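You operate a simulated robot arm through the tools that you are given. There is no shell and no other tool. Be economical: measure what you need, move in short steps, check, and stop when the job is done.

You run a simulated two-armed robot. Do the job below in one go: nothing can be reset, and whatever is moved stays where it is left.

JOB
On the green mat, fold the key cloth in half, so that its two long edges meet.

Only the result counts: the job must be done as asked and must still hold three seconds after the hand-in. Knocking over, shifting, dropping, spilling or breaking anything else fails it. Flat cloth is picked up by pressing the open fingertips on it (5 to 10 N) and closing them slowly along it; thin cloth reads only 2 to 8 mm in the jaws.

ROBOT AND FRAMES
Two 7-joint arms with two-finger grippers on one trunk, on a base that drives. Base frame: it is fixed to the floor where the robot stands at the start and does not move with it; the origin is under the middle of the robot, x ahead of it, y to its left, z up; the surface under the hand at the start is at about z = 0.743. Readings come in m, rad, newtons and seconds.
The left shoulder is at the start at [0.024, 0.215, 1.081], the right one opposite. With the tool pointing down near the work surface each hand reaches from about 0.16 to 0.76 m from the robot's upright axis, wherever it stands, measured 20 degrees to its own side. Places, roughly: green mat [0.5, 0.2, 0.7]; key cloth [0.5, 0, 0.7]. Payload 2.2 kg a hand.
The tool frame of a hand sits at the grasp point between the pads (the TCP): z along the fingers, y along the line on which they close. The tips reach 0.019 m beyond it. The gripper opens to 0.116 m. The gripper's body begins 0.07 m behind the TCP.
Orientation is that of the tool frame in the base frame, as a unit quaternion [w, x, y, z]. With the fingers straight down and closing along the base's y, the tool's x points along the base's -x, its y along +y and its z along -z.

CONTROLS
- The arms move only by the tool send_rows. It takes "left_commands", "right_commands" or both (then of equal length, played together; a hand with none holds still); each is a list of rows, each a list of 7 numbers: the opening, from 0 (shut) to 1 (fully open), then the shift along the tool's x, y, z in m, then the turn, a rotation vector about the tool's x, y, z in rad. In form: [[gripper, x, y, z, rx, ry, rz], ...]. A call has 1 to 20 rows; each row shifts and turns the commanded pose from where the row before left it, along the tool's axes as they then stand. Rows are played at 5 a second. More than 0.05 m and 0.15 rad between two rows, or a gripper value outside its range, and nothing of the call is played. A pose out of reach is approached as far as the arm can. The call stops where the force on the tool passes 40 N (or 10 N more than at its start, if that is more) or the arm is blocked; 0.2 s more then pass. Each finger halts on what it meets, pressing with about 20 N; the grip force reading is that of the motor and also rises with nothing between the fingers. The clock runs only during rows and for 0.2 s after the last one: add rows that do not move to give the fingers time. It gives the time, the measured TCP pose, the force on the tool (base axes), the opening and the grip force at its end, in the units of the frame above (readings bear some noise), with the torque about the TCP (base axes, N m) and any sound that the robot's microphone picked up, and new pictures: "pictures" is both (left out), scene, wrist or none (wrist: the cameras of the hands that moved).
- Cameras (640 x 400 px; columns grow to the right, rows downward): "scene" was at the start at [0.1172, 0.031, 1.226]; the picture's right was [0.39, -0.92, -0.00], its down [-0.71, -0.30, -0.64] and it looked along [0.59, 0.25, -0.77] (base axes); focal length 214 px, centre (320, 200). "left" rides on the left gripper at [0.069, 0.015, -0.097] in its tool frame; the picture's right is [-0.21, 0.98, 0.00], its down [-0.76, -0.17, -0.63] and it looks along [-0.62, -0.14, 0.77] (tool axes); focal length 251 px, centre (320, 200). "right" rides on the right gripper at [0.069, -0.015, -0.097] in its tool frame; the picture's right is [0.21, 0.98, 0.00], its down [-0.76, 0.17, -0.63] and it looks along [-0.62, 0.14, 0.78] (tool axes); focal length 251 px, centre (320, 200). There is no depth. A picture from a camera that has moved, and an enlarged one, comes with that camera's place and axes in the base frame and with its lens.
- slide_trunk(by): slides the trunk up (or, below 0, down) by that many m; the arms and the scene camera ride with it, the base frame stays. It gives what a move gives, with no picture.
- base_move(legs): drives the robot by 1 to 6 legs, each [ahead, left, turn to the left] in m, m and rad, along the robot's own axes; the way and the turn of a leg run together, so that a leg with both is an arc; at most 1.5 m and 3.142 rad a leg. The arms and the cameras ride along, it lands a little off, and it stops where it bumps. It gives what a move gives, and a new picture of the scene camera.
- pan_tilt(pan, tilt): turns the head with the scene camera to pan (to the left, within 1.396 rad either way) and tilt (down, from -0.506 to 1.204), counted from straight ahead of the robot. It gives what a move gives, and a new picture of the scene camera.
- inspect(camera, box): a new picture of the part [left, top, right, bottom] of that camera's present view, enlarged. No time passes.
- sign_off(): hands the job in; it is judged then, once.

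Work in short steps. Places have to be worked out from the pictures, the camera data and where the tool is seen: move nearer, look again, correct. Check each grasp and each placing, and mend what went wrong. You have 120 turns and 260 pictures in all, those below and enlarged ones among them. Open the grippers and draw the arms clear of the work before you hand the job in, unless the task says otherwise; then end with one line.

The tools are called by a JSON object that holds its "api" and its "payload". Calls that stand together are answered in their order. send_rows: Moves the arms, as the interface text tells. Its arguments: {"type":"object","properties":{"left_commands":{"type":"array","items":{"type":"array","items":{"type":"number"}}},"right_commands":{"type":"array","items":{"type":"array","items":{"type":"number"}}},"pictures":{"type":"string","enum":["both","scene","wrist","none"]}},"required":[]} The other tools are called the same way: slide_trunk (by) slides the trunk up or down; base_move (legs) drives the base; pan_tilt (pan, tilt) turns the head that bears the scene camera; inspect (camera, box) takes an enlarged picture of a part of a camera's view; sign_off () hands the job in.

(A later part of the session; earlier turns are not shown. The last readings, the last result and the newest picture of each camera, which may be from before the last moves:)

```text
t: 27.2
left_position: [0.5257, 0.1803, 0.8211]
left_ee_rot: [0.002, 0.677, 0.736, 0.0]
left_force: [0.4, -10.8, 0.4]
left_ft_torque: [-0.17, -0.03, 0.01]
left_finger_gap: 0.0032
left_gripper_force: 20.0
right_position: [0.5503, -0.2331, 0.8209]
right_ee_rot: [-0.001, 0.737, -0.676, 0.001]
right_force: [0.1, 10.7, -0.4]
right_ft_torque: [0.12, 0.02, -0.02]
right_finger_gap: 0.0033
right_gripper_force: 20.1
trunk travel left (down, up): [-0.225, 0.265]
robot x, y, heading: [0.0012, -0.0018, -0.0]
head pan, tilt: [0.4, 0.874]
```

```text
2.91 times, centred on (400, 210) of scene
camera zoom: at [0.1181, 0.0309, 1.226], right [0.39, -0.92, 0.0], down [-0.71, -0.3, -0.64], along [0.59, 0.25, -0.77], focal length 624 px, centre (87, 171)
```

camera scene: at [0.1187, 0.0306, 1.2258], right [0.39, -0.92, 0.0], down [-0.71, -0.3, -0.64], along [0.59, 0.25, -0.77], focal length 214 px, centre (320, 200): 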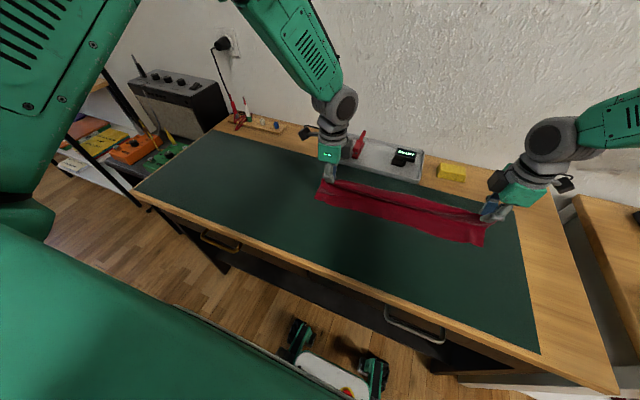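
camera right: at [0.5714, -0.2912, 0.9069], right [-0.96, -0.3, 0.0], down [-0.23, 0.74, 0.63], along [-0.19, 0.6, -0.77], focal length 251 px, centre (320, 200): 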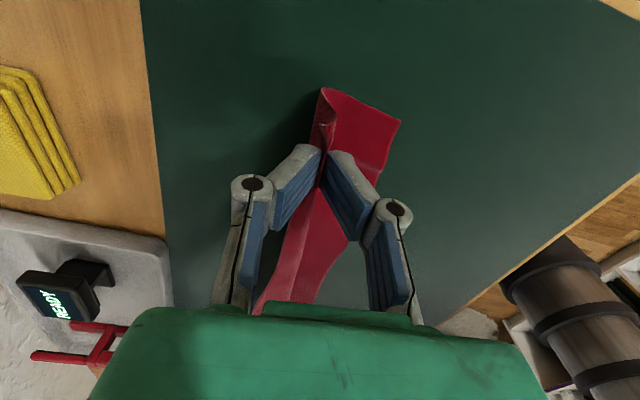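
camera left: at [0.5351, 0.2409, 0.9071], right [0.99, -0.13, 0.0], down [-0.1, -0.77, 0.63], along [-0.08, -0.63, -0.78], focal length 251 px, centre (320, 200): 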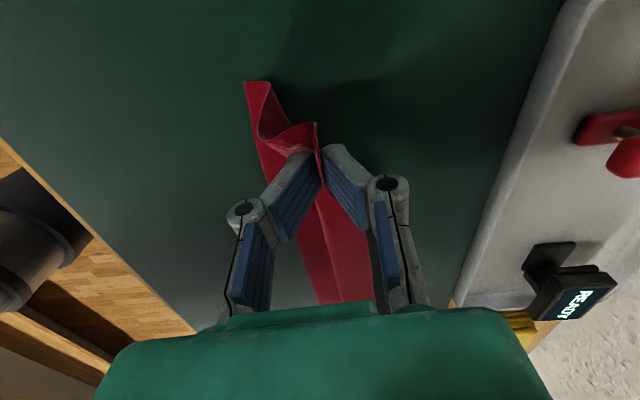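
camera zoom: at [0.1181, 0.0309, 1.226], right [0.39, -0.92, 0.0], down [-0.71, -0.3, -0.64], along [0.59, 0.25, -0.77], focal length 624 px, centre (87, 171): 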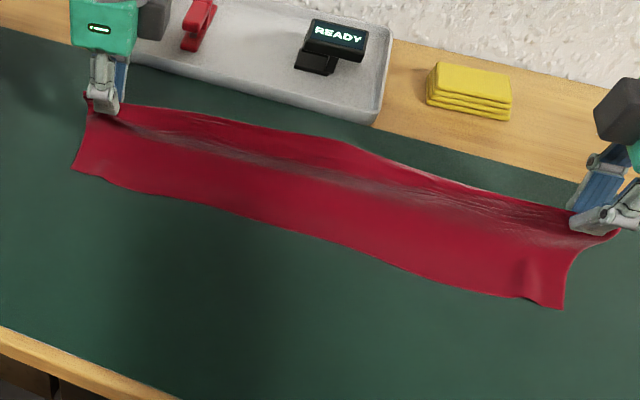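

The edge is taut now, at about 11 N, and the middle has lifted. Next I'll tilt the fingers to point ahead so the held edge leans towards the robot, easing the tension slightly.

{"api": "send_rows", "payload": {"left_commands": [[0, -0.001, 0, 0, -0.15, 0, 0], [0, 0, 0, 0, -0.15, 0, 0], [0, 0, 0, 0, -0.15, 0, 0], [0, 0, 0, 0, -0.15, 0, 0], [0, 0, 0, 0, 0, 0, 0]], "right_commands": [[0, -0.001, 0, 0, 0.15, 0, 0], [0, 0, 0, 0, 0.15, 0, 0], [0, 0, 0, 0, 0.15, 0, 0], [0, 0, 0, 0, 0.15, 0, 0], [0, 0, 0, 0, 0, 0, 0]]}}

```text
t: 28.4
left_position: [0.5304, 0.1941, 0.8228]
left_ee_rot: [0.212, 0.625, 0.723, 0.204]
left_force: [0.9, -18.8, 0.6]
left_ft_torque: [-0.26, 0.04, -0.21]
left_finger_gap: 0.0033
left_gripper_force: 20.1
right_position: [0.5519, -0.2289, 0.8209]
right_ee_rot: [-0.219, 0.704, -0.645, 0.201]
right_force: [-0.5, 19.1, 0.7]
right_ft_torque: [0.25, -0.02, 0.15]
right_finger_gap: 0.0037
right_gripper_force: 20.0
trunk travel left (down, up): [-0.225, 0.265]
robot x, y, heading: [-0.0015, 0.0014, 0.001]
head pan, tilt: [0.4, 0.874]
camera scene: at [0.1174, 0.0342, 1.2259], right [0.39, -0.92, 0.0], down [-0.71, -0.3, -0.64], along [0.59, 0.25, -0.77], focal length 214 px, centre (320, 200)
camera right: at [0.5149, -0.3007, 0.9073], right [-0.78, -0.28, -0.55], down [-0.56, 0.71, 0.43], along [0.27, 0.64, -0.72], focal length 251 px, centre (320, 200)
camera left: at [0.4787, 0.2604, 0.9068], right [0.83, -0.08, 0.56], down [-0.39, -0.79, 0.47], along [0.4, -0.61, -0.68], focal length 251 px, centre (320, 200)
```

scene: 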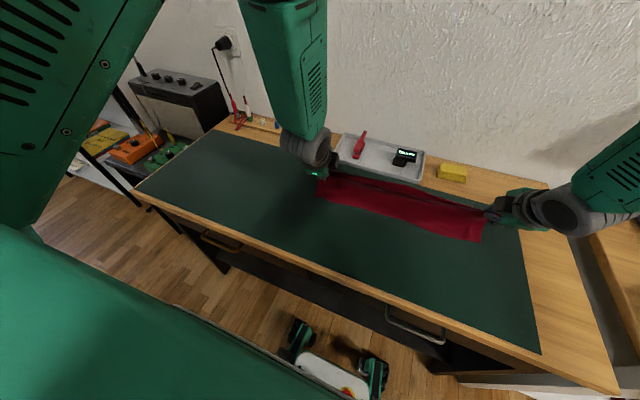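
right: 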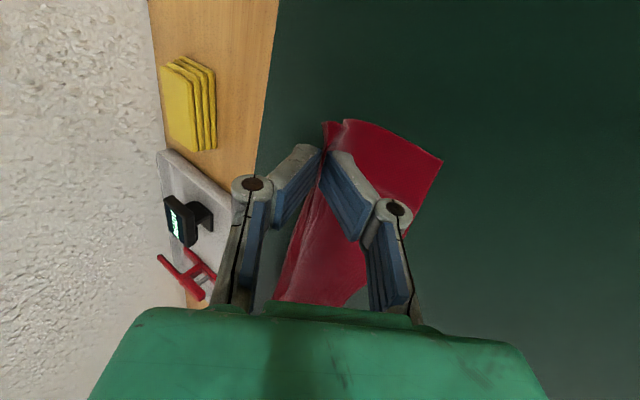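
left: 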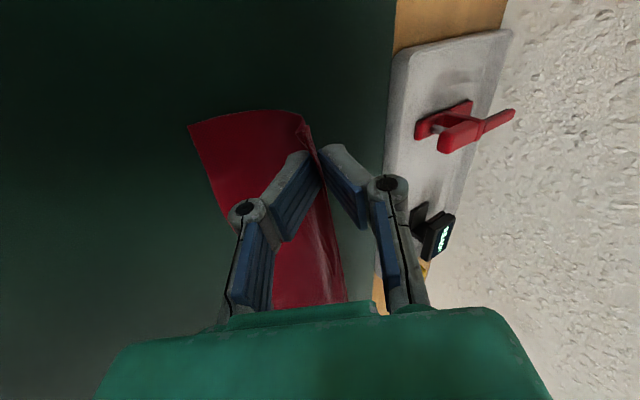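

The left hand drifted about 14 mm outward while tilting and the tension rose to 19 N. I'll hold one row to see whether it settles.

{"api": "send_rows", "payload": {"left_commands": [[0, 0, 0, 0, 0, 0, 0], [0, 0, 0, 0, 0, 0, 0]], "right_commands": [[0, 0, 0, 0, 0, 0, 0], [0, 0, 0, 0, 0, 0, 0]], "pictures": "none"}}

```text
t: 29.0
left_position: [0.5293, 0.1922, 0.822]
left_ee_rot: [0.211, 0.625, 0.724, 0.205]
left_force: [-0.1, -20.1, -0.2]
left_ft_torque: [-0.31, -0.01, -0.22]
left_finger_gap: 0.0032
left_gripper_force: 20.1
right_position: [0.5512, -0.2306, 0.8202]
right_ee_rot: [-0.219, 0.703, -0.646, 0.201]
right_force: [-1.5, 19.7, -0.2]
right_ft_torque: [0.2, 0.04, 0.18]
right_finger_gap: 0.0037
right_gripper_force: 19.7
trunk travel left (down, up): [-0.225, 0.265]
robot x, y, heading: [0.0002, -0.0, -0.001]
head pan, tilt: [0.4, 0.874]
```

The left arm seems to be at a limit, with a y error of about 12 mm. I'll test how it responds by relaxing the tension on both hands.

{"api": "send_rows", "payload": {"left_commands": [[0, -0.005, 0, 0, 0, 0, 0], [0, -0.003, 0, 0, 0, 0, 0], [0, 0, 0, 0, 0, 0, 0]], "right_commands": [[0, 0, 0, 0, 0, 0, 0], [0, 0, 0, 0, 0, 0, 0], [0, 0, 0, 0, 0, 0, 0]], "pictures": "none"}}

```text
t: 29.8
left_position: [0.5281, 0.1844, 0.8202]
left_ee_rot: [0.208, 0.626, 0.724, 0.203]
left_force: [0.1, -11.5, 0.2]
left_ft_torque: [-0.18, 0.01, -0.13]
left_finger_gap: 0.0032
left_gripper_force: 19.5
right_position: [0.5506, -0.2333, 0.8191]
right_ee_rot: [-0.219, 0.703, -0.646, 0.2]
right_force: [-1.5, 10.2, -1.0]
right_ft_torque: [0.1, 0.06, 0.09]
right_finger_gap: 0.0034
right_gripper_force: 19.9
trunk travel left (down, up): [-0.225, 0.265]
robot x, y, heading: [-0.0048, 0.0022, 0.002]
head pan, tilt: [0.4, 0.874]
```

It responds, and tension is down to about 11 N. I'll carry the edge back over the near edge while coming partway down.

{"api": "send_rows", "payload": {"left_commands": [[0, -0.001, -0.0116, -0.0003, 0, 0, 0], [0, -0.001, -0.0116, -0.0003, 0, 0, 0], [0, 0, -0.0116, -0.0004, 0, 0, 0], [0, 0, -0.0115, -0.0004, 0, 0, 0], [0, 0, 0, 0, 0, 0, 0]], "right_commands": [[0, -0.001, 0.0138, -0.0019, 0, 0, 0], [0, -0.001, 0.0138, -0.0019, 0, 0, 0], [0, 0, 0.0139, -0.0019, 0, 0, 0], [0, 0, 0.0139, -0.0019, 0, 0, 0], [0, 0, 0, 0, 0, 0, 0]]}}

{"api": "inspect", "payload": {"camera": "scene", "box": [290, 150, 510, 270]}}

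```text
t: 31.0
left_position: [0.4919, 0.1756, 0.7993]
left_ee_rot: [0.21, 0.626, 0.722, 0.207]
left_force: [0.5, -8.4, 0.4]
left_ft_torque: [-0.17, 0.0, -0.11]
left_finger_gap: 0.0031
left_gripper_force: 19.7
right_position: [0.5015, -0.2386, 0.7957]
right_ee_rot: [-0.225, 0.691, -0.66, 0.192]
right_force: [-0.1, 8.1, 0.2]
right_ft_torque: [0.09, 0.03, 0.08]
right_finger_gap: 0.0035
right_gripper_force: 19.9
trunk travel left (down, up): [-0.225, 0.265]
robot x, y, heading: [0.0023, -0.0004, -0.001]
head pan, tilt: [0.4, 0.874]
camera scene: at [0.1171, 0.0311, 1.226], right [0.39, -0.92, 0.0], down [-0.71, -0.3, -0.64], along [0.59, 0.25, -0.77], focal length 214 px, centre (320, 200)
camera right: at [0.4638, -0.3135, 0.8808], right [-0.79, -0.24, -0.56], down [-0.53, 0.71, 0.45], along [0.29, 0.66, -0.7], focal length 251 px, centre (320, 200)
camera left: at [0.4412, 0.2424, 0.8839], right [0.83, -0.08, 0.56], down [-0.39, -0.79, 0.46], along [0.4, -0.6, -0.69], focal length 251 px, centre (320, 200)
```

scene: 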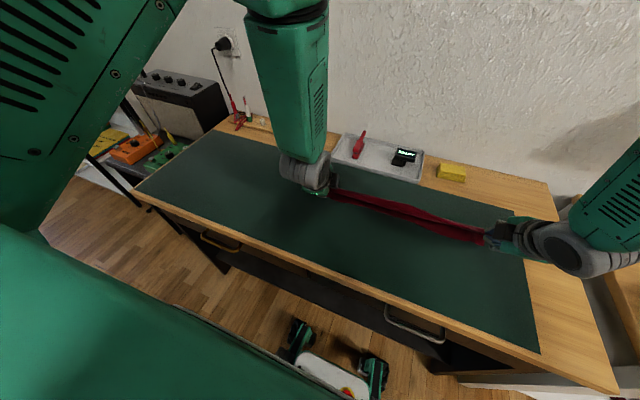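
right: 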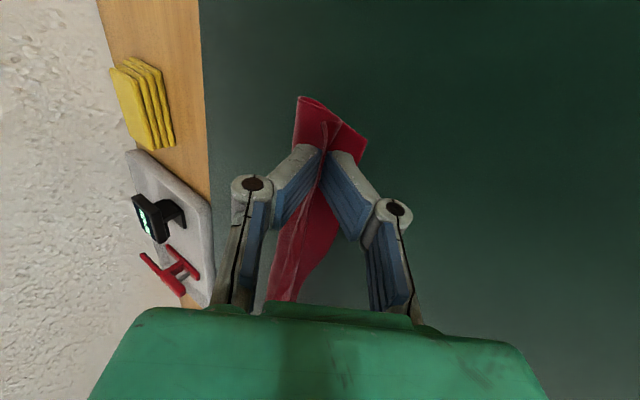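
left: 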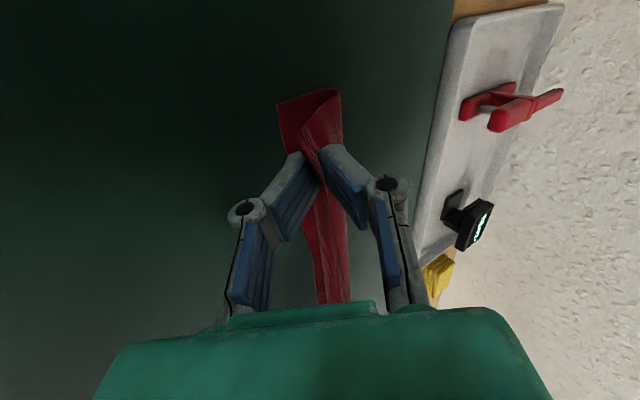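

```text
2.91 times, centred on (400, 210) of scene
camera zoom: at [0.1171, 0.0311, 1.226], right [0.39, -0.92, 0.0], down [-0.71, -0.3, -0.64], along [0.59, 0.25, -0.77], focal length 624 px, centre (87, 171)
```

zoom: 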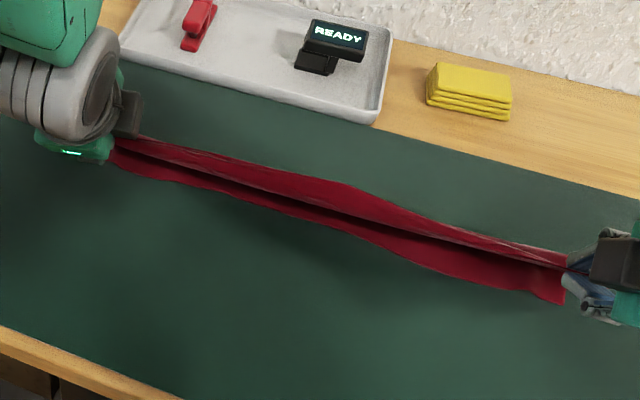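

The fold is forming and the middle is following. I'll zoom on the wrist views before coming down.

{"api": "inspect", "payload": {"camera": "left", "box": [220, 70, 420, 310]}}

{"api": "inspect", "payload": {"camera": "right", "box": [220, 70, 420, 310]}}

```text
1.67 times, centred on (320, 190) of left
camera zoom: at [0.4412, 0.2424, 0.8839], right [0.83, -0.08, 0.56], down [-0.39, -0.79, 0.46], along [0.4, -0.6, -0.69], focal length 419 px, centre (320, 217)
```

zoom: 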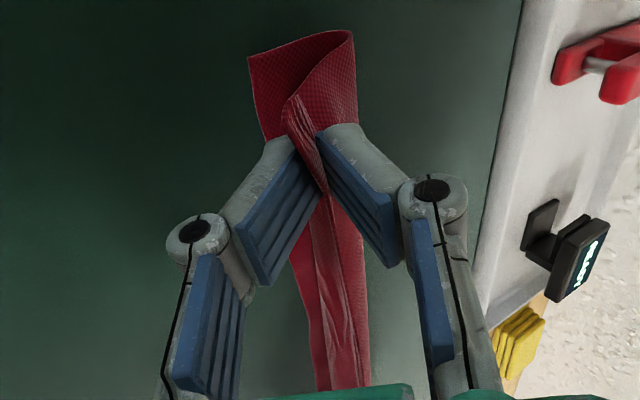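

```text
1.67 times, centred on (320, 190) of right
camera zoom: at [0.4638, -0.3135, 0.8808], right [-0.79, -0.24, -0.56], down [-0.53, 0.71, 0.45], along [0.29, 0.66, -0.7], focal length 419 px, centre (320, 217)
```

zoom: 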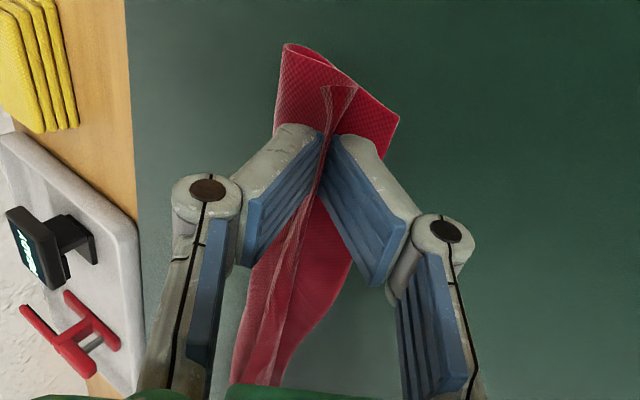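

The fold is clean in both views. The near edge is at x≈.50, and the left pinch is about 1 cm past where it should be. I'll lower both, correcting the left by +9 mm and the right by +2 mm, and ease the tension.

{"api": "send_rows", "payload": {"left_commands": [[0, -0.001, -0.0025, 0.0077, 0, 0, 0], [0, -0.001, -0.0025, 0.0077, 0, 0, 0], [0, 0, -0.0025, 0.0077, 0, 0, 0], [0, 0, -0.0026, 0.0076, 0, 0, 0], [0, 0, 0, 0, 0, 0, 0]], "right_commands": [[0, -0.001, 0.0034, 0.0059, 0, 0, 0], [0, -0.001, 0.0034, 0.0059, 0, 0, 0], [0, 0, 0.0034, 0.0058, 0, 0, 0], [0, 0, 0.0034, 0.0058, 0, 0, 0], [0, 0, 0, 0, 0, 0, 0]]}}

{"api": "inspect", "payload": {"camera": "scene", "box": [290, 150, 510, 270]}}

```text
t: 32.2
left_position: [0.4993, 0.1732, 0.7663]
left_ee_rot: [0.205, 0.634, 0.715, 0.211]
left_force: [-0.2, -2.3, 2.1]
left_ft_torque: [-0.08, -0.04, -0.04]
left_finger_gap: 0.0031
left_gripper_force: 19.8
right_position: [0.504, -0.2362, 0.7689]
right_ee_rot: [-0.221, 0.695, -0.655, 0.197]
right_force: [0.1, 3.2, 0.1]
right_ft_torque: [0.0, 0.04, 0.02]
right_finger_gap: 0.0035
right_gripper_force: 19.9
trunk travel left (down, up): [-0.225, 0.265]
robot x, y, heading: [0.0039, 0.0028, -0.003]
head pan, tilt: [0.4, 0.874]
camera scene: at [0.1168, 0.0309, 1.2261], right [0.39, -0.92, 0.0], down [-0.71, -0.3, -0.64], along [0.59, 0.25, -0.77], focal length 214 px, centre (320, 200)
camera right: at [0.4657, -0.3097, 0.8545], right [-0.79, -0.26, -0.56], down [-0.54, 0.72, 0.44], along [0.29, 0.65, -0.71], focal length 251 px, centre (320, 200)
camera left: at [0.4491, 0.2371, 0.8517], right [0.82, -0.11, 0.56], down [-0.41, -0.8, 0.45], along [0.39, -0.6, -0.7], focal length 251 px, centre (320, 200)
```

scene: 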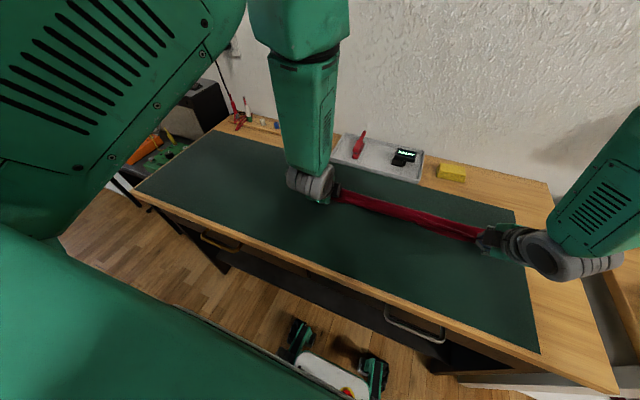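
right: 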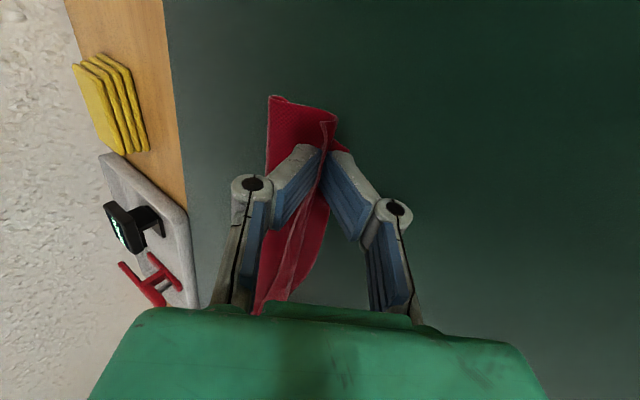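
left: 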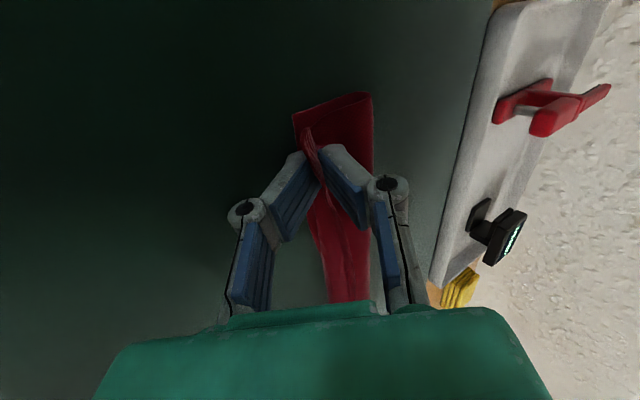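

```text
2.91 times, centred on (400, 210) of scene
camera zoom: at [0.1168, 0.0309, 1.2261], right [0.39, -0.92, 0.0], down [-0.71, -0.3, -0.64], along [0.59, 0.25, -0.77], focal length 624 px, centre (87, 171)
```

zoom: 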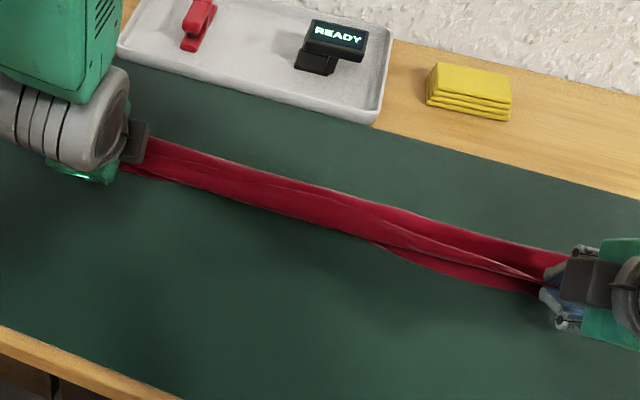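

The cloth is nearly laid. I'll zoom on both ends to judge how the edges align before releasing.

{"api": "inspect", "payload": {"camera": "left", "box": [240, 70, 400, 220]}}

{"api": "inspect", "payload": {"camera": "right", "box": [240, 80, 400, 230]}}

{"api": "inspect", "payload": {"camera": "scene", "box": [390, 200, 500, 260]}}

```text
2.67 times, centred on (320, 145) of left
camera zoom: at [0.4491, 0.2371, 0.8517], right [0.82, -0.11, 0.56], down [-0.41, -0.8, 0.45], along [0.39, -0.6, -0.7], focal length 670 px, centre (320, 347)
```

zoom: 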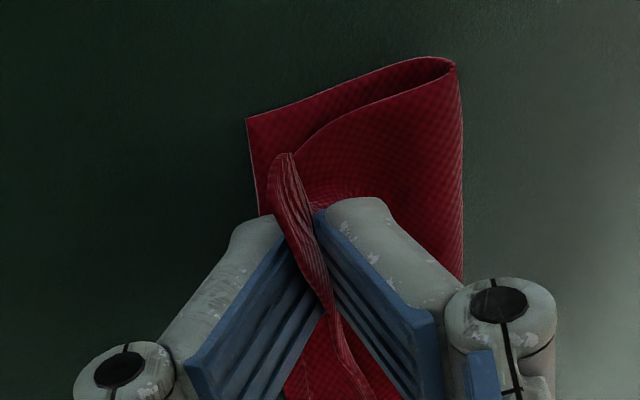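

```text
2.67 times, centred on (320, 155) of right
camera zoom: at [0.4657, -0.3097, 0.8545], right [-0.79, -0.26, -0.56], down [-0.54, 0.72, 0.44], along [0.29, 0.65, -0.71], focal length 670 px, centre (320, 320)
```

zoom: 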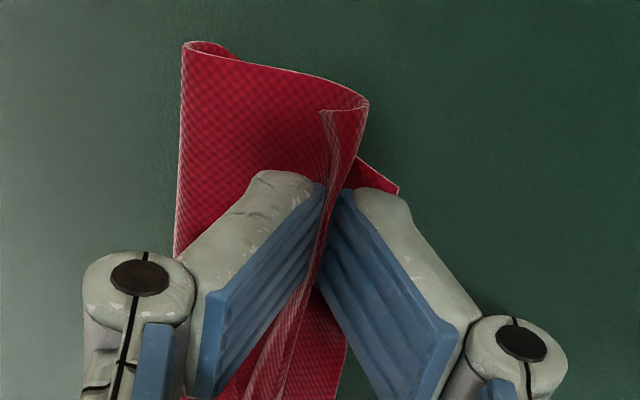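

```text
5.82 times, centred on (445, 230) of scene
camera zoom: at [0.1168, 0.0309, 1.2261], right [0.39, -0.92, 0.0], down [-0.71, -0.3, -0.64], along [0.59, 0.25, -0.77], focal length 1248 px, centre (-407, 26)
```

zoom: 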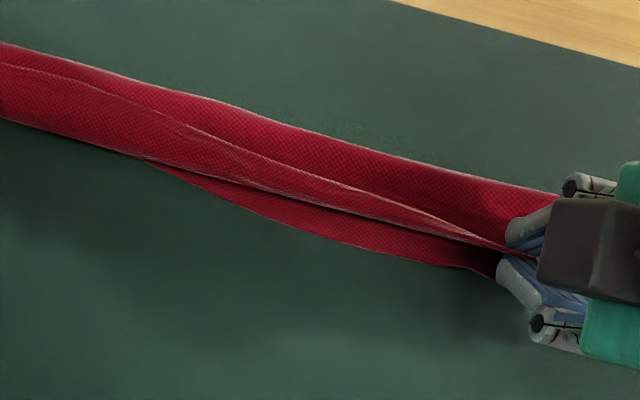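

The geometry looks right: the pinches are about 1.3 cm inside the near edge, with a lip of about the same size in the jaws. I'll release gradually while backing out along the fingers, which leans the lip towards the robot.

{"api": "send_rows", "payload": {"left_commands": [[0.04, 0, 0, -0.003, 0, 0, 0], [0.08, 0, 0, -0.006, 0, 0, 0], [0.12, 0, 0, -0.008, 0, 0, 0], [0.16, 0, 0, -0.012, 0, 0, 0], [0.2, 0, 0, -0.02, 0, 0, 0], [0.2, 0, 0, -0.03, 0, 0, 0], [0.2, 0, 0, -0.03, 0, 0, 0], [0.2, 0, 0, 0, 0, 0, 0]], "right_commands": [[0.04, 0, 0, -0.003, 0, 0, 0], [0.08, 0, 0, -0.006, 0, 0, 0], [0.12, 0, 0, -0.008, 0, 0, 0], [0.16, 0, 0, -0.012, 0, 0, 0], [0.2, 0, 0, -0.02, 0, 0, 0], [0.2, 0, 0, -0.03, 0, 0, 0], [0.2, 0, 0, -0.03, 0, 0, 0], [0.2, 0, 0, 0, 0, 0, 0]]}}

{"api": "inspect", "payload": {"camera": "scene", "box": [290, 150, 510, 270]}}

```text
t: 33.6
left_position: [0.4095, 0.1746, 0.7584]
left_ee_rot: [0.146, 0.641, 0.737, 0.156]
left_force: [-3.6, -1.0, 4.7]
left_ft_torque: [0.03, 0.12, 0.04]
left_finger_gap: 0.0327
left_gripper_force: 0.1
right_position: [0.4175, -0.2465, 0.7666]
right_ee_rot: [-0.173, 0.699, -0.679, 0.145]
right_force: [-2.4, -2.0, 4.7]
right_ft_torque: [-0.1, 0.09, 0.0]
right_finger_gap: 0.025
right_gripper_force: 0.0
trunk travel left (down, up): [-0.225, 0.265]
robot x, y, heading: [0.001, 0.0029, -0.002]
head pan, tilt: [0.4, 0.874]
stopped in row 7 (left hand): the arm was blocked; the commanded pose is now the measured one
camera scene: at [0.1152, 0.0306, 1.2262], right [0.39, -0.92, 0.0], down [-0.71, -0.3, -0.64], along [0.59, 0.25, -0.77], focal length 214 px, centre (320, 200)
camera right: at [0.3918, -0.3202, 0.857], right [-0.87, -0.23, -0.44], down [-0.46, 0.72, 0.52], along [0.19, 0.65, -0.73], focal length 251 px, centre (320, 200)
camera left: at [0.3733, 0.24, 0.8502], right [0.91, -0.09, 0.41], down [-0.31, -0.8, 0.52], along [0.28, -0.6, -0.75], focal length 251 px, centre (320, 200)
```

scene: 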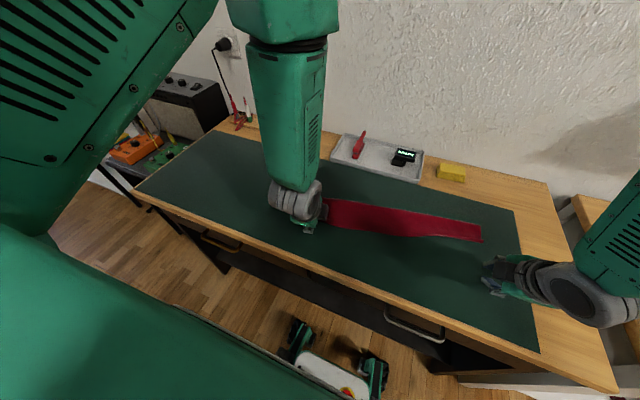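
right: 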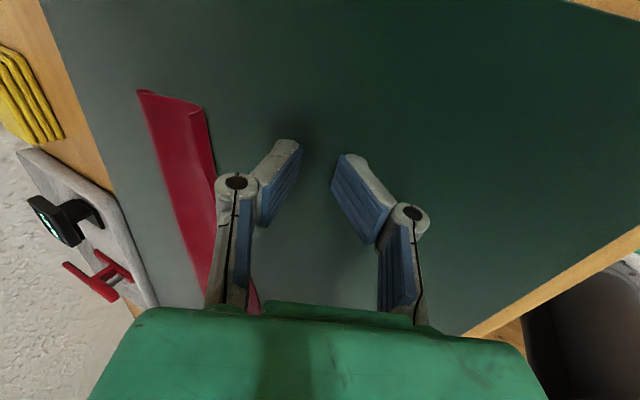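
left: 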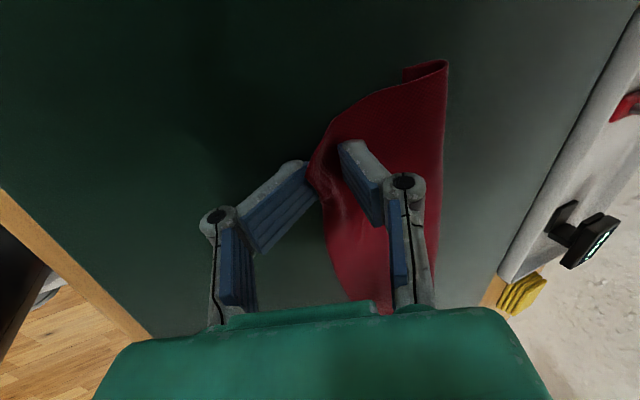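

```text
2.91 times, centred on (400, 210) of scene
camera zoom: at [0.1152, 0.0306, 1.2262], right [0.39, -0.92, 0.0], down [-0.71, -0.3, -0.64], along [0.59, 0.25, -0.77], focal length 624 px, centre (87, 171)
```

zoom: 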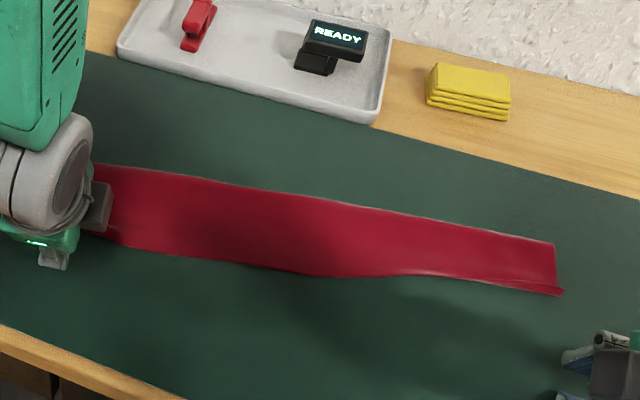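

The right end released cleanly. The left arm got blocked and slid back towards the robot, dragging the left end. I'll lift the left hand straight up, then tilt both upright.

{"api": "send_rows", "payload": {"left_commands": [[0.25, 0, 0.004, -0.009, 0, 0, 0], [0.25, 0, 0.006, -0.013, 0, 0, 0], [0.25, 0, 0.008, -0.018, 0, 0, 0], [0.25, 0, 0.008, -0.018, 0.1, 0, 0], [0.25, 0, 0.006, -0.02, 0.1, 0, 0], [0.25, 0, 0.004, -0.02, 0.1, 0, 0], [0.25, 0, 0, -0.02, 0.1, 0, 0], [0.25, 0, 0, 0, 0, 0, 0]], "right_commands": [[0.25, 0, -0.004, -0.009, 0, 0, 0], [0.25, 0, -0.006, -0.013, 0, 0, 0], [0.25, 0, -0.008, -0.018, 0, 0, 0], [0.25, 0, -0.008, -0.018, -0.1, 0, 0], [0.25, 0, -0.006, -0.02, -0.1, 0, 0], [0.25, 0, -0.004, -0.02, -0.1, 0, 0], [0.25, 0, 0, -0.02, -0.1, 0, 0], [0.25, 0, 0, 0, 0, 0, 0]]}}

{"api": "inspect", "payload": {"camera": "scene", "box": [290, 150, 510, 270]}}

```text
t: 35.4
left_position: [0.4059, 0.177, 0.8824]
left_ee_rot: [0.015, 0.659, 0.752, 0.008]
left_force: [1.1, -1.3, 1.0]
left_ft_torque: [-0.03, 0.0, -0.02]
left_finger_gap: 0.029
left_gripper_force: 0.2
right_position: [0.4126, -0.2462, 0.8917]
right_ee_rot: [-0.03, 0.724, -0.689, 0.01]
right_force: [0.5, -0.3, -1.0]
right_ft_torque: [0.02, 0.03, 0.0]
right_finger_gap: 0.0288
right_gripper_force: 0.1
trunk travel left (down, up): [-0.225, 0.265]
robot x, y, heading: [-0.0011, 0.002, -0.001]
head pan, tilt: [0.4, 0.874]
camera scene: at [0.1171, 0.0325, 1.226], right [0.39, -0.92, 0.0], down [-0.71, -0.3, -0.64], along [0.59, 0.25, -0.77], focal length 214 px, centre (320, 200)
camera right: at [0.425, -0.3183, 0.9866], right [-0.96, -0.26, -0.06], down [-0.24, 0.73, 0.64], along [-0.12, 0.63, -0.76], focal length 251 px, centre (320, 200)
camera left: at [0.4076, 0.2469, 0.9772], right [1.0, -0.08, 0.03], down [-0.09, -0.77, 0.64], along [-0.03, -0.64, -0.77], focal length 251 px, centre (320, 200)
```

scene: 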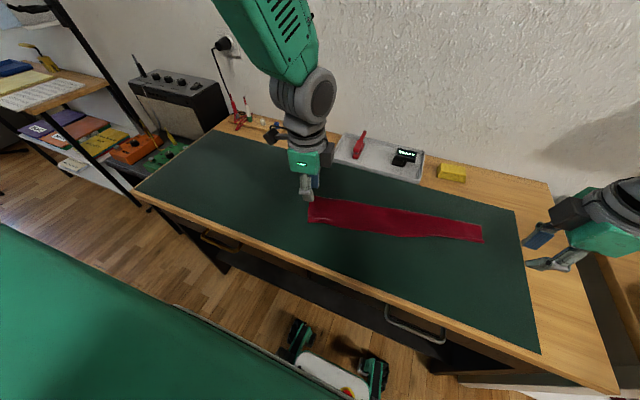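
right: 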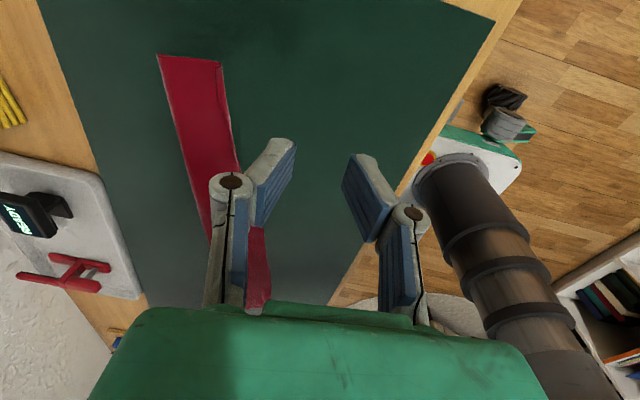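
left: 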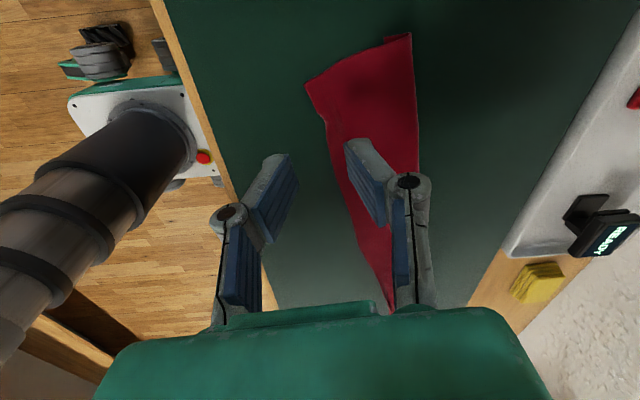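

```text
2.91 times, centred on (400, 210) of scene
camera zoom: at [0.1171, 0.0325, 1.226], right [0.39, -0.92, 0.0], down [-0.71, -0.3, -0.64], along [0.59, 0.25, -0.77], focal length 624 px, centre (87, 171)
```

zoom: 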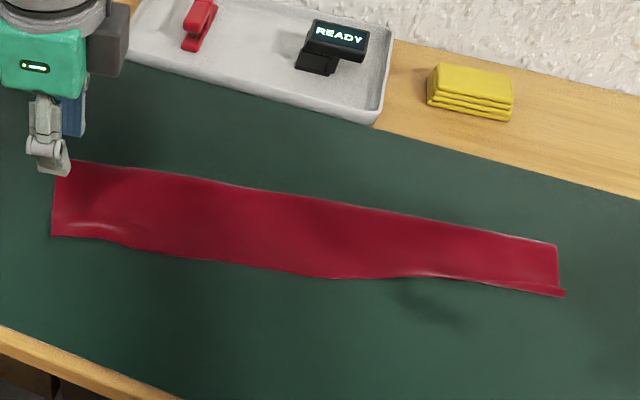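

Both hands are clear. The right end looks folded with the edges meeting. At the left the upper layer was dragged, so I'll zoom in on each end.

{"api": "inspect", "payload": {"camera": "left", "box": [280, 20, 440, 160]}}

{"api": "inspect", "payload": {"camera": "right", "box": [130, 40, 290, 160]}}

{"api": "inspect", "payload": {"camera": "scene", "box": [300, 190, 410, 250]}}

{"api": "inspect", "payload": {"camera": "scene", "box": [390, 200, 500, 260]}}

```text
2.86 times, centred on (360, 90) of left
camera zoom: at [0.4076, 0.2469, 0.9772], right [1.0, -0.08, 0.03], down [-0.09, -0.77, 0.64], along [-0.03, -0.64, -0.77], focal length 718 px, centre (206, 514)
```

zoom: 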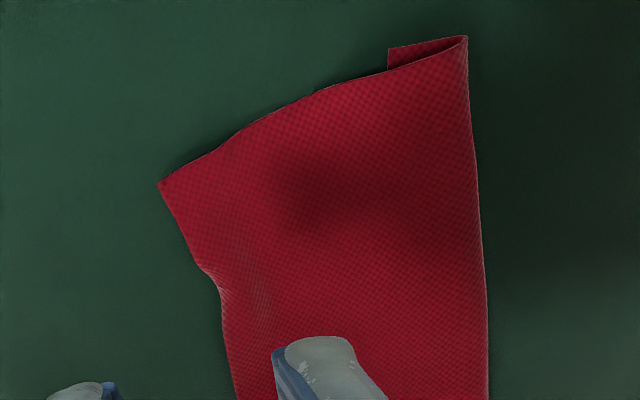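

```text
3.33 times, centred on (210, 100) of right
camera zoom: at [0.425, -0.3183, 0.9866], right [-0.96, -0.26, -0.06], down [-0.24, 0.73, 0.64], along [-0.12, 0.63, -0.76], focal length 838 px, centre (687, 533)
```

zoom: 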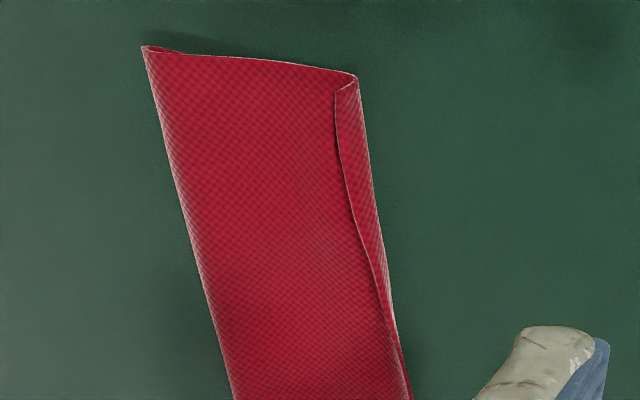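

```text
5.82 times, centred on (355, 220) of scene
camera zoom: at [0.1171, 0.0325, 1.226], right [0.39, -0.92, 0.0], down [-0.71, -0.3, -0.64], along [0.59, 0.25, -0.77], focal length 1248 px, centre (116, 84)
```

zoom: 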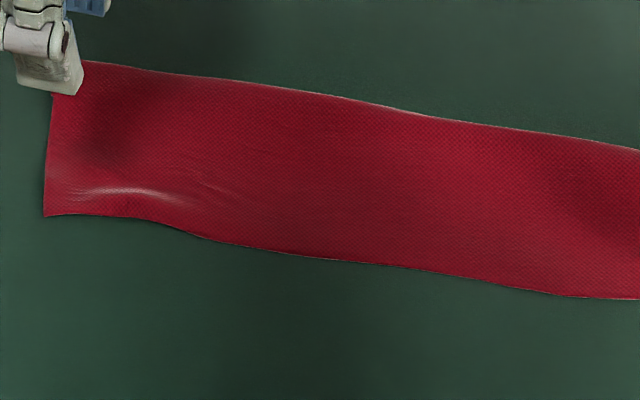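

```text
5.82 times, centred on (445, 230) of scene
camera zoom: at [0.1171, 0.0325, 1.226], right [0.39, -0.92, 0.0], down [-0.71, -0.3, -0.64], along [0.59, 0.25, -0.77], focal length 1248 px, centre (-407, 26)
```

zoom: 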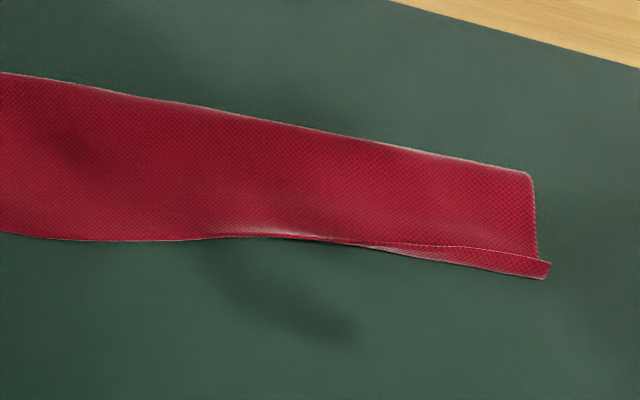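

The right end is good: about 56 mm wide with the edges within a few millimetres. The left half of the upper layer was pulled about 35 mm too far. I'll regrip the left corner of that upper edge and refold it, with the right hand anchoring the right end. Both hands go to hover first.

{"api": "send_rows", "payload": {"left_commands": [[0.25, -0.0056, 0.0023, 0.015, 0.033, 0, 0], [0.25, -0.0056, 0.0023, 0.017, 0, 0, 0], [0.25, -0.0056, 0.0023, 0.017, 0, 0, 0], [0.25, -0.0056, 0.0023, 0.017, 0, 0, 0], [0.25, 0, 0, 0.014, 0, 0, 0], [0.25, 0, 0, 0, 0, 0, 0]], "right_commands": [[0, -0.008, -0.0259, 0.012, -0.056, 0, 0], [0, -0.008, -0.0259, 0.018, 0, 0, 0], [0, -0.008, -0.0259, 0.02, 0, 0, 0], [0, -0.008, -0.0259, 0.02, 0, 0, 0], [0, -0.008, -0.0259, 0.02, 0, 0, 0], [0, 0, 0, 0, 0, 0, 0]]}}

{"api": "inspect", "payload": {"camera": "left", "box": [220, 60, 460, 230]}}

```text
t: 36.8
left_position: [0.417, 0.1532, 0.8022]
left_ee_rot: [0.004, 0.659, 0.752, -0.003]
left_force: [-0.5, 0.3, 0.9]
left_ft_torque: [-0.01, -0.04, 0.04]
left_finger_gap: 0.029
left_gripper_force: 0.1
right_position: [0.5377, -0.2005, 0.8049]
right_ee_rot: [-0.012, 0.724, -0.69, -0.009]
right_force: [-0.3, -0.4, 1.3]
right_ft_torque: [0.02, -0.02, 0.04]
right_finger_gap: 0.0
right_gripper_force: 19.9
trunk travel left (down, up): [-0.225, 0.265]
robot x, y, heading: [0.0026, -0.0011, 0.004]
head pan, tilt: [0.4, 0.874]
camera scene: at [0.1171, 0.0306, 1.2262], right [0.39, -0.92, 0.0], down [-0.71, -0.3, -0.64], along [0.59, 0.25, -0.77], focal length 214 px, centre (320, 200)
camera right: at [0.5572, -0.2715, 0.8988], right [-0.97, -0.26, -0.01], down [-0.2, 0.73, 0.65], along [-0.16, 0.63, -0.76], focal length 251 px, centre (320, 200)
camera left: at [0.4227, 0.2242, 0.8975], right [1.0, -0.08, 0.0], down [-0.07, -0.77, 0.64], along [-0.05, -0.64, -0.77], focal length 251 px, centre (320, 200)
```

scene: 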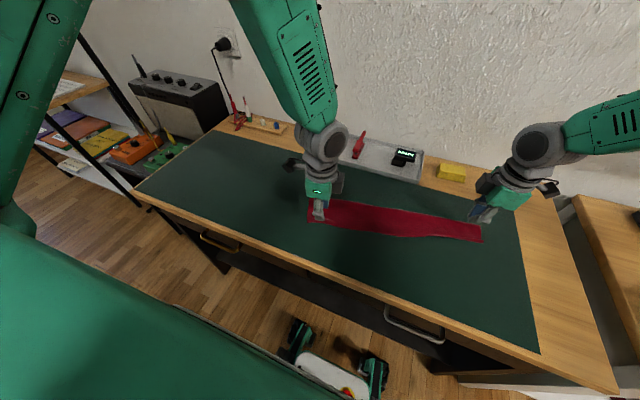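
right: 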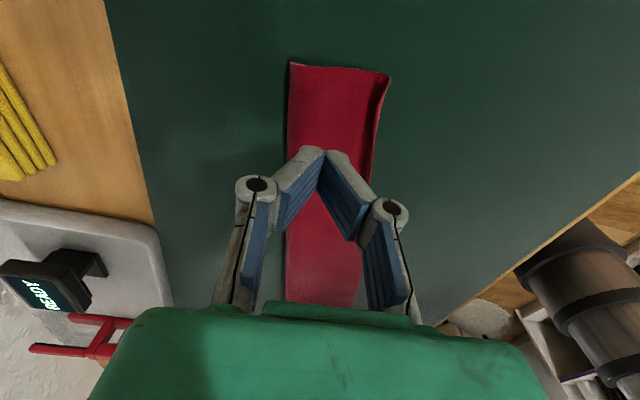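
left: 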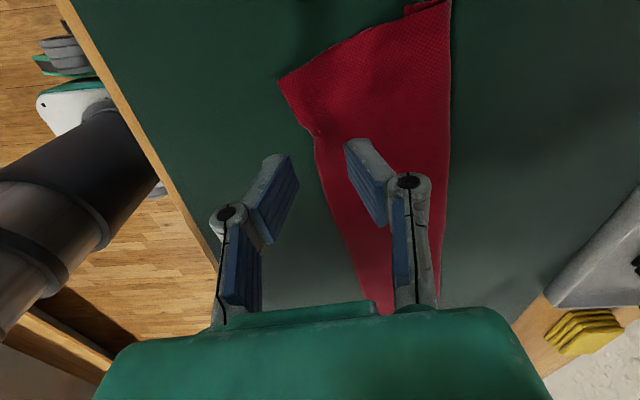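

```text
2.35 times, centred on (340, 145) of left
camera zoom: at [0.4227, 0.2242, 0.8975], right [1.0, -0.08, 0.0], down [-0.07, -0.77, 0.64], along [-0.05, -0.64, -0.77], focal length 592 px, centre (273, 329)
```

zoom: 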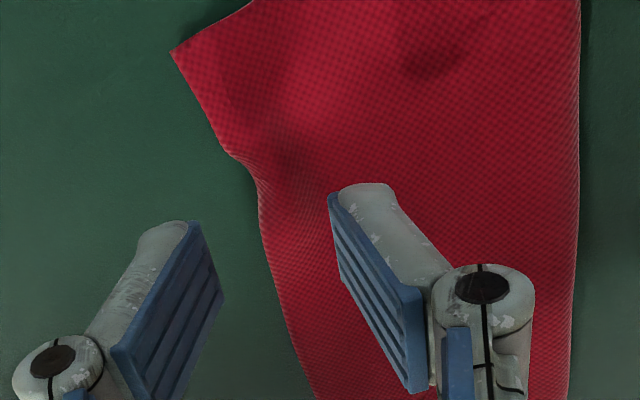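

The edge is 5 mm outside the left hand's centre. I'll shift 3 mm inward, then lower the left hand to press and the right closed tips to anchor.

{"api": "send_rows", "payload": {"left_commands": [[0.25, 0, 0.003, 0.012, 0, 0, 0], [0.25, 0, 0, 0.012, 0, 0, 0], [0.25, 0, 0, 0.0105, 0, 0, 0], [0.25, 0, 0, 0.003, 0, 0, 0], [0.25, 0, 0, 0.0015, 0, 0, 0], [0.25, 0, 0, 0, 0, 0, 0]], "right_commands": [[0, 0, 0, 0.012, 0, 0, 0], [0, 0, 0, 0.012, 0, 0, 0], [0, 0, 0, 0.011, 0, 0, 0], [0, 0, 0, 0.002, 0, 0, 0], [0, 0, 0, 0.001, 0, 0, 0], [0, 0, 0, 0, 0, 0, 0]], "pictures": "none"}}

```text
t: 38.2
left_position: [0.4218, 0.1544, 0.7641]
left_ee_rot: [0.004, 0.658, 0.753, -0.004]
left_force: [0.5, 0.9, 6.3]
left_ft_torque: [0.06, -0.14, 0.02]
left_finger_gap: 0.0295
left_gripper_force: 0.3
right_position: [0.5385, -0.198, 0.7665]
right_ee_rot: [-0.011, 0.724, -0.689, -0.01]
right_force: [0.9, 0.2, -0.2]
right_ft_torque: [0.01, 0.02, 0.0]
right_finger_gap: 0.0
right_gripper_force: 19.9
trunk travel left (down, up): [-0.225, 0.265]
robot x, y, heading: [-0.0003, -0.0005, 0.001]
head pan, tilt: [0.4, 0.874]
```

I'll press slightly more with both hands and close the left slowly.

{"api": "send_rows", "payload": {"left_commands": [[0.25, 0, 0, 0.0015, 0, 0, 0], [0.23, 0, 0, 0, 0, 0, 0], [0.21, 0, 0, 0, 0, 0, 0], [0.19, 0, 0, 0, 0, 0, 0], [0.17, 0, 0, 0, 0, 0, 0], [0.15, 0, 0, 0, 0, 0, 0], [0.13, 0, 0, 0, 0, 0, 0], [0.11, 0, 0, 0, 0, 0, 0], [0.09, 0, 0, 0, 0, 0, 0], [0.07, 0, 0, 0, 0, 0, 0], [0.05, 0, 0, 0, 0, 0, 0], [0.03, 0, 0, 0, 0, 0, 0], [0.01, 0, 0, 0, 0, 0, 0], [0, 0, 0, 0, 0, 0, 0], [0, 0, 0, 0, 0, 0, 0]], "right_commands": [[0, 0, 0, 0.0015, 0, 0, 0], [0, 0, 0, 0.001, 0, 0, 0], [0, 0, 0, 0, 0, 0, 0], [0, 0, 0, 0, 0, 0, 0], [0, 0, 0, 0, 0, 0, 0], [0, 0, 0, 0, 0, 0, 0], [0, 0, 0, 0, 0, 0, 0], [0, 0, 0, 0, 0, 0, 0], [0, 0, 0, 0, 0, 0, 0], [0, 0, 0, 0, 0, 0, 0], [0, 0, 0, 0, 0, 0, 0], [0, 0, 0, 0, 0, 0, 0], [0, 0, 0, 0, 0, 0, 0], [0, 0, 0, 0, 0, 0, 0], [0, 0, 0, 0, 0, 0, 0]], "pictures": "none"}}

{"api": "inspect", "payload": {"camera": "left", "box": [220, 60, 460, 230]}}

```text
t: 41.4
left_position: [0.4214, 0.1527, 0.7628]
left_ee_rot: [0.005, 0.658, 0.753, -0.004]
left_force: [-3.6, 1.3, 15.3]
left_ft_torque: [0.12, -0.07, 0.02]
left_finger_gap: 0.0039
left_gripper_force: 19.5
right_position: [0.5389, -0.2001, 0.7648]
right_ee_rot: [-0.011, 0.724, -0.69, -0.009]
right_force: [0.4, 0.5, 0.4]
right_ft_torque: [0.01, 0.01, -0.01]
right_finger_gap: 0.0001
right_gripper_force: 20.4
trunk travel left (down, up): [-0.225, 0.265]
robot x, y, heading: [-0.001, -0.0013, -0.001]
head pan, tilt: [0.4, 0.874]
```

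```text
2.35 times, centred on (340, 145) of left
camera zoom: at [0.4261, 0.2238, 0.8581], right [1.0, -0.08, 0.0], down [-0.07, -0.77, 0.64], along [-0.05, -0.64, -0.77], focal length 592 px, centre (273, 329)
```

zoom: 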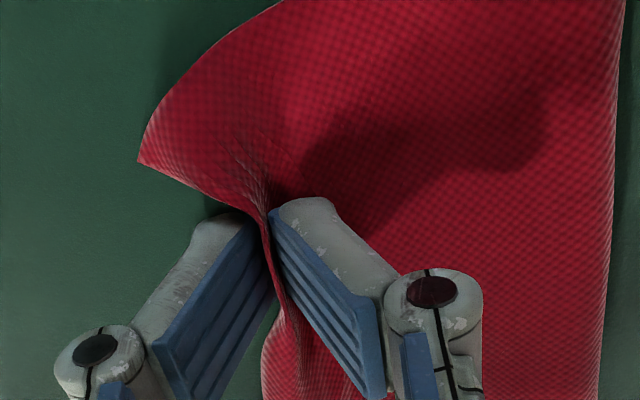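

The left jaws hold the upper edge at 3.9 mm. I'll press the right anchor down a bit more, then lift the left corner and swing it away from the robot to reopen the left half of the fold.

{"api": "send_rows", "payload": {"left_commands": [[0, 0, 0, 0, 0, 0, 0], [0, 0, 0, 0, 0, 0, 0], [0, 0, 0, -0.015, 0, 0, 0], [0, 0, 0.008, -0.015, 0, 0, 0], [0, 0, 0.015, -0.015, 0, 0, 0], [0, 0, 0.02, -0.012, 0, 0, 0], [0, 0, 0.022, -0.005, 0, 0, 0], [0, 0, 0.022, 0, 0, 0, 0], [0, 0, 0.02, 0, 0, 0, 0], [0, 0, 0, 0, 0, 0, 0]], "right_commands": [[0, 0, 0, 0.0015, 0, 0, 0], [0, 0, 0, 0.0015, 0, 0, 0], [0, 0, 0, 0, 0, 0, 0], [0, 0, 0, 0, 0, 0, 0], [0, 0, 0, 0, 0, 0, 0], [0, 0, 0, 0, 0, 0, 0], [0, 0, 0, 0, 0, 0, 0], [0, 0, 0, 0, 0, 0, 0], [0, 0, 0, 0, 0, 0, 0], [0, 0, 0, 0, 0, 0, 0]]}}

{"api": "inspect", "payload": {"camera": "scene", "box": [290, 150, 510, 270]}}

```text
t: 43.6
left_position: [0.527, 0.1669, 0.826]
left_ee_rot: [0.005, 0.659, 0.752, -0.002]
left_force: [-0.4, -0.3, -0.5]
left_ft_torque: [0.0, 0.0, 0.02]
left_finger_gap: 0.0037
left_gripper_force: 19.9
right_position: [0.5383, -0.1993, 0.7636]
right_ee_rot: [-0.012, 0.724, -0.69, -0.008]
right_force: [-1.4, -9.4, 33.1]
right_ft_torque: [-0.37, 0.09, 0.03]
right_finger_gap: 0.0
right_gripper_force: 20.2
trunk travel left (down, up): [-0.225, 0.265]
robot x, y, heading: [0.0034, 0.0032, -0.002]
head pan, tilt: [0.4, 0.874]
camera scene: at [0.1139, 0.0309, 1.2266], right [0.39, -0.92, 0.0], down [-0.71, -0.3, -0.64], along [0.59, 0.25, -0.77], focal length 214 px, centre (320, 200)
camera right: at [0.5572, -0.2701, 0.857], right [-0.97, -0.26, -0.01], down [-0.2, 0.73, 0.65], along [-0.16, 0.63, -0.76], focal length 251 px, centre (320, 200)
camera left: at [0.5317, 0.2389, 0.9205], right [1.0, -0.08, 0.0], down [-0.07, -0.77, 0.64], along [-0.05, -0.64, -0.77], focal length 251 px, centre (320, 200)
```

scene: 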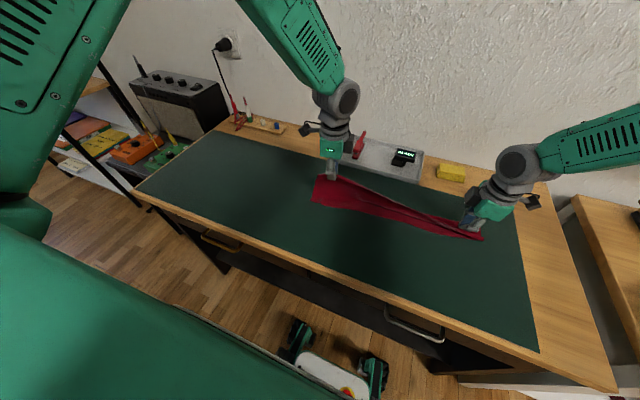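
right: 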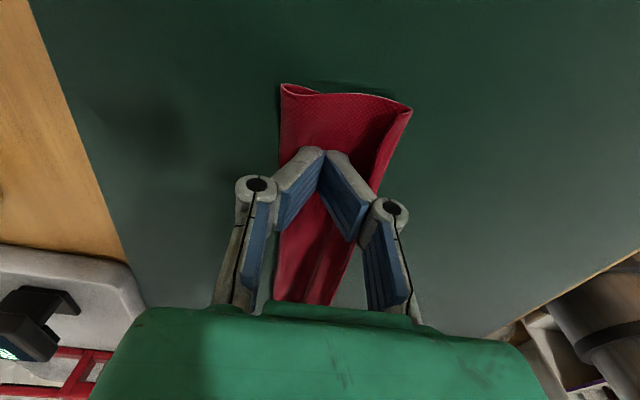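
left: 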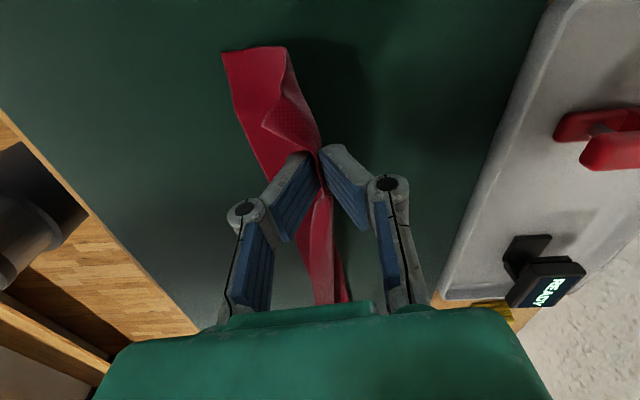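

```text
2.91 times, centred on (400, 210) of scene
camera zoom: at [0.1139, 0.0309, 1.2266], right [0.39, -0.92, 0.0], down [-0.71, -0.3, -0.64], along [0.59, 0.25, -0.77], focal length 624 px, centre (87, 171)
```

zoom: 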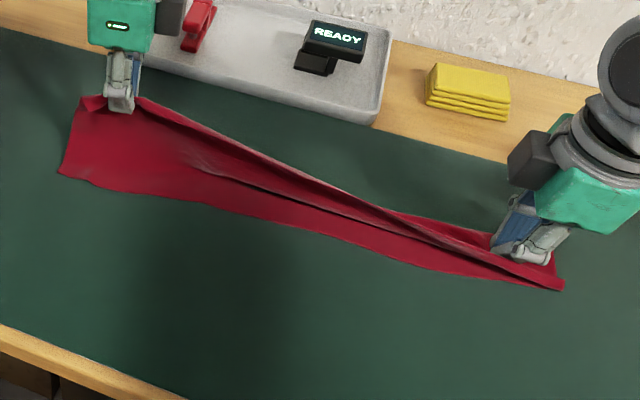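

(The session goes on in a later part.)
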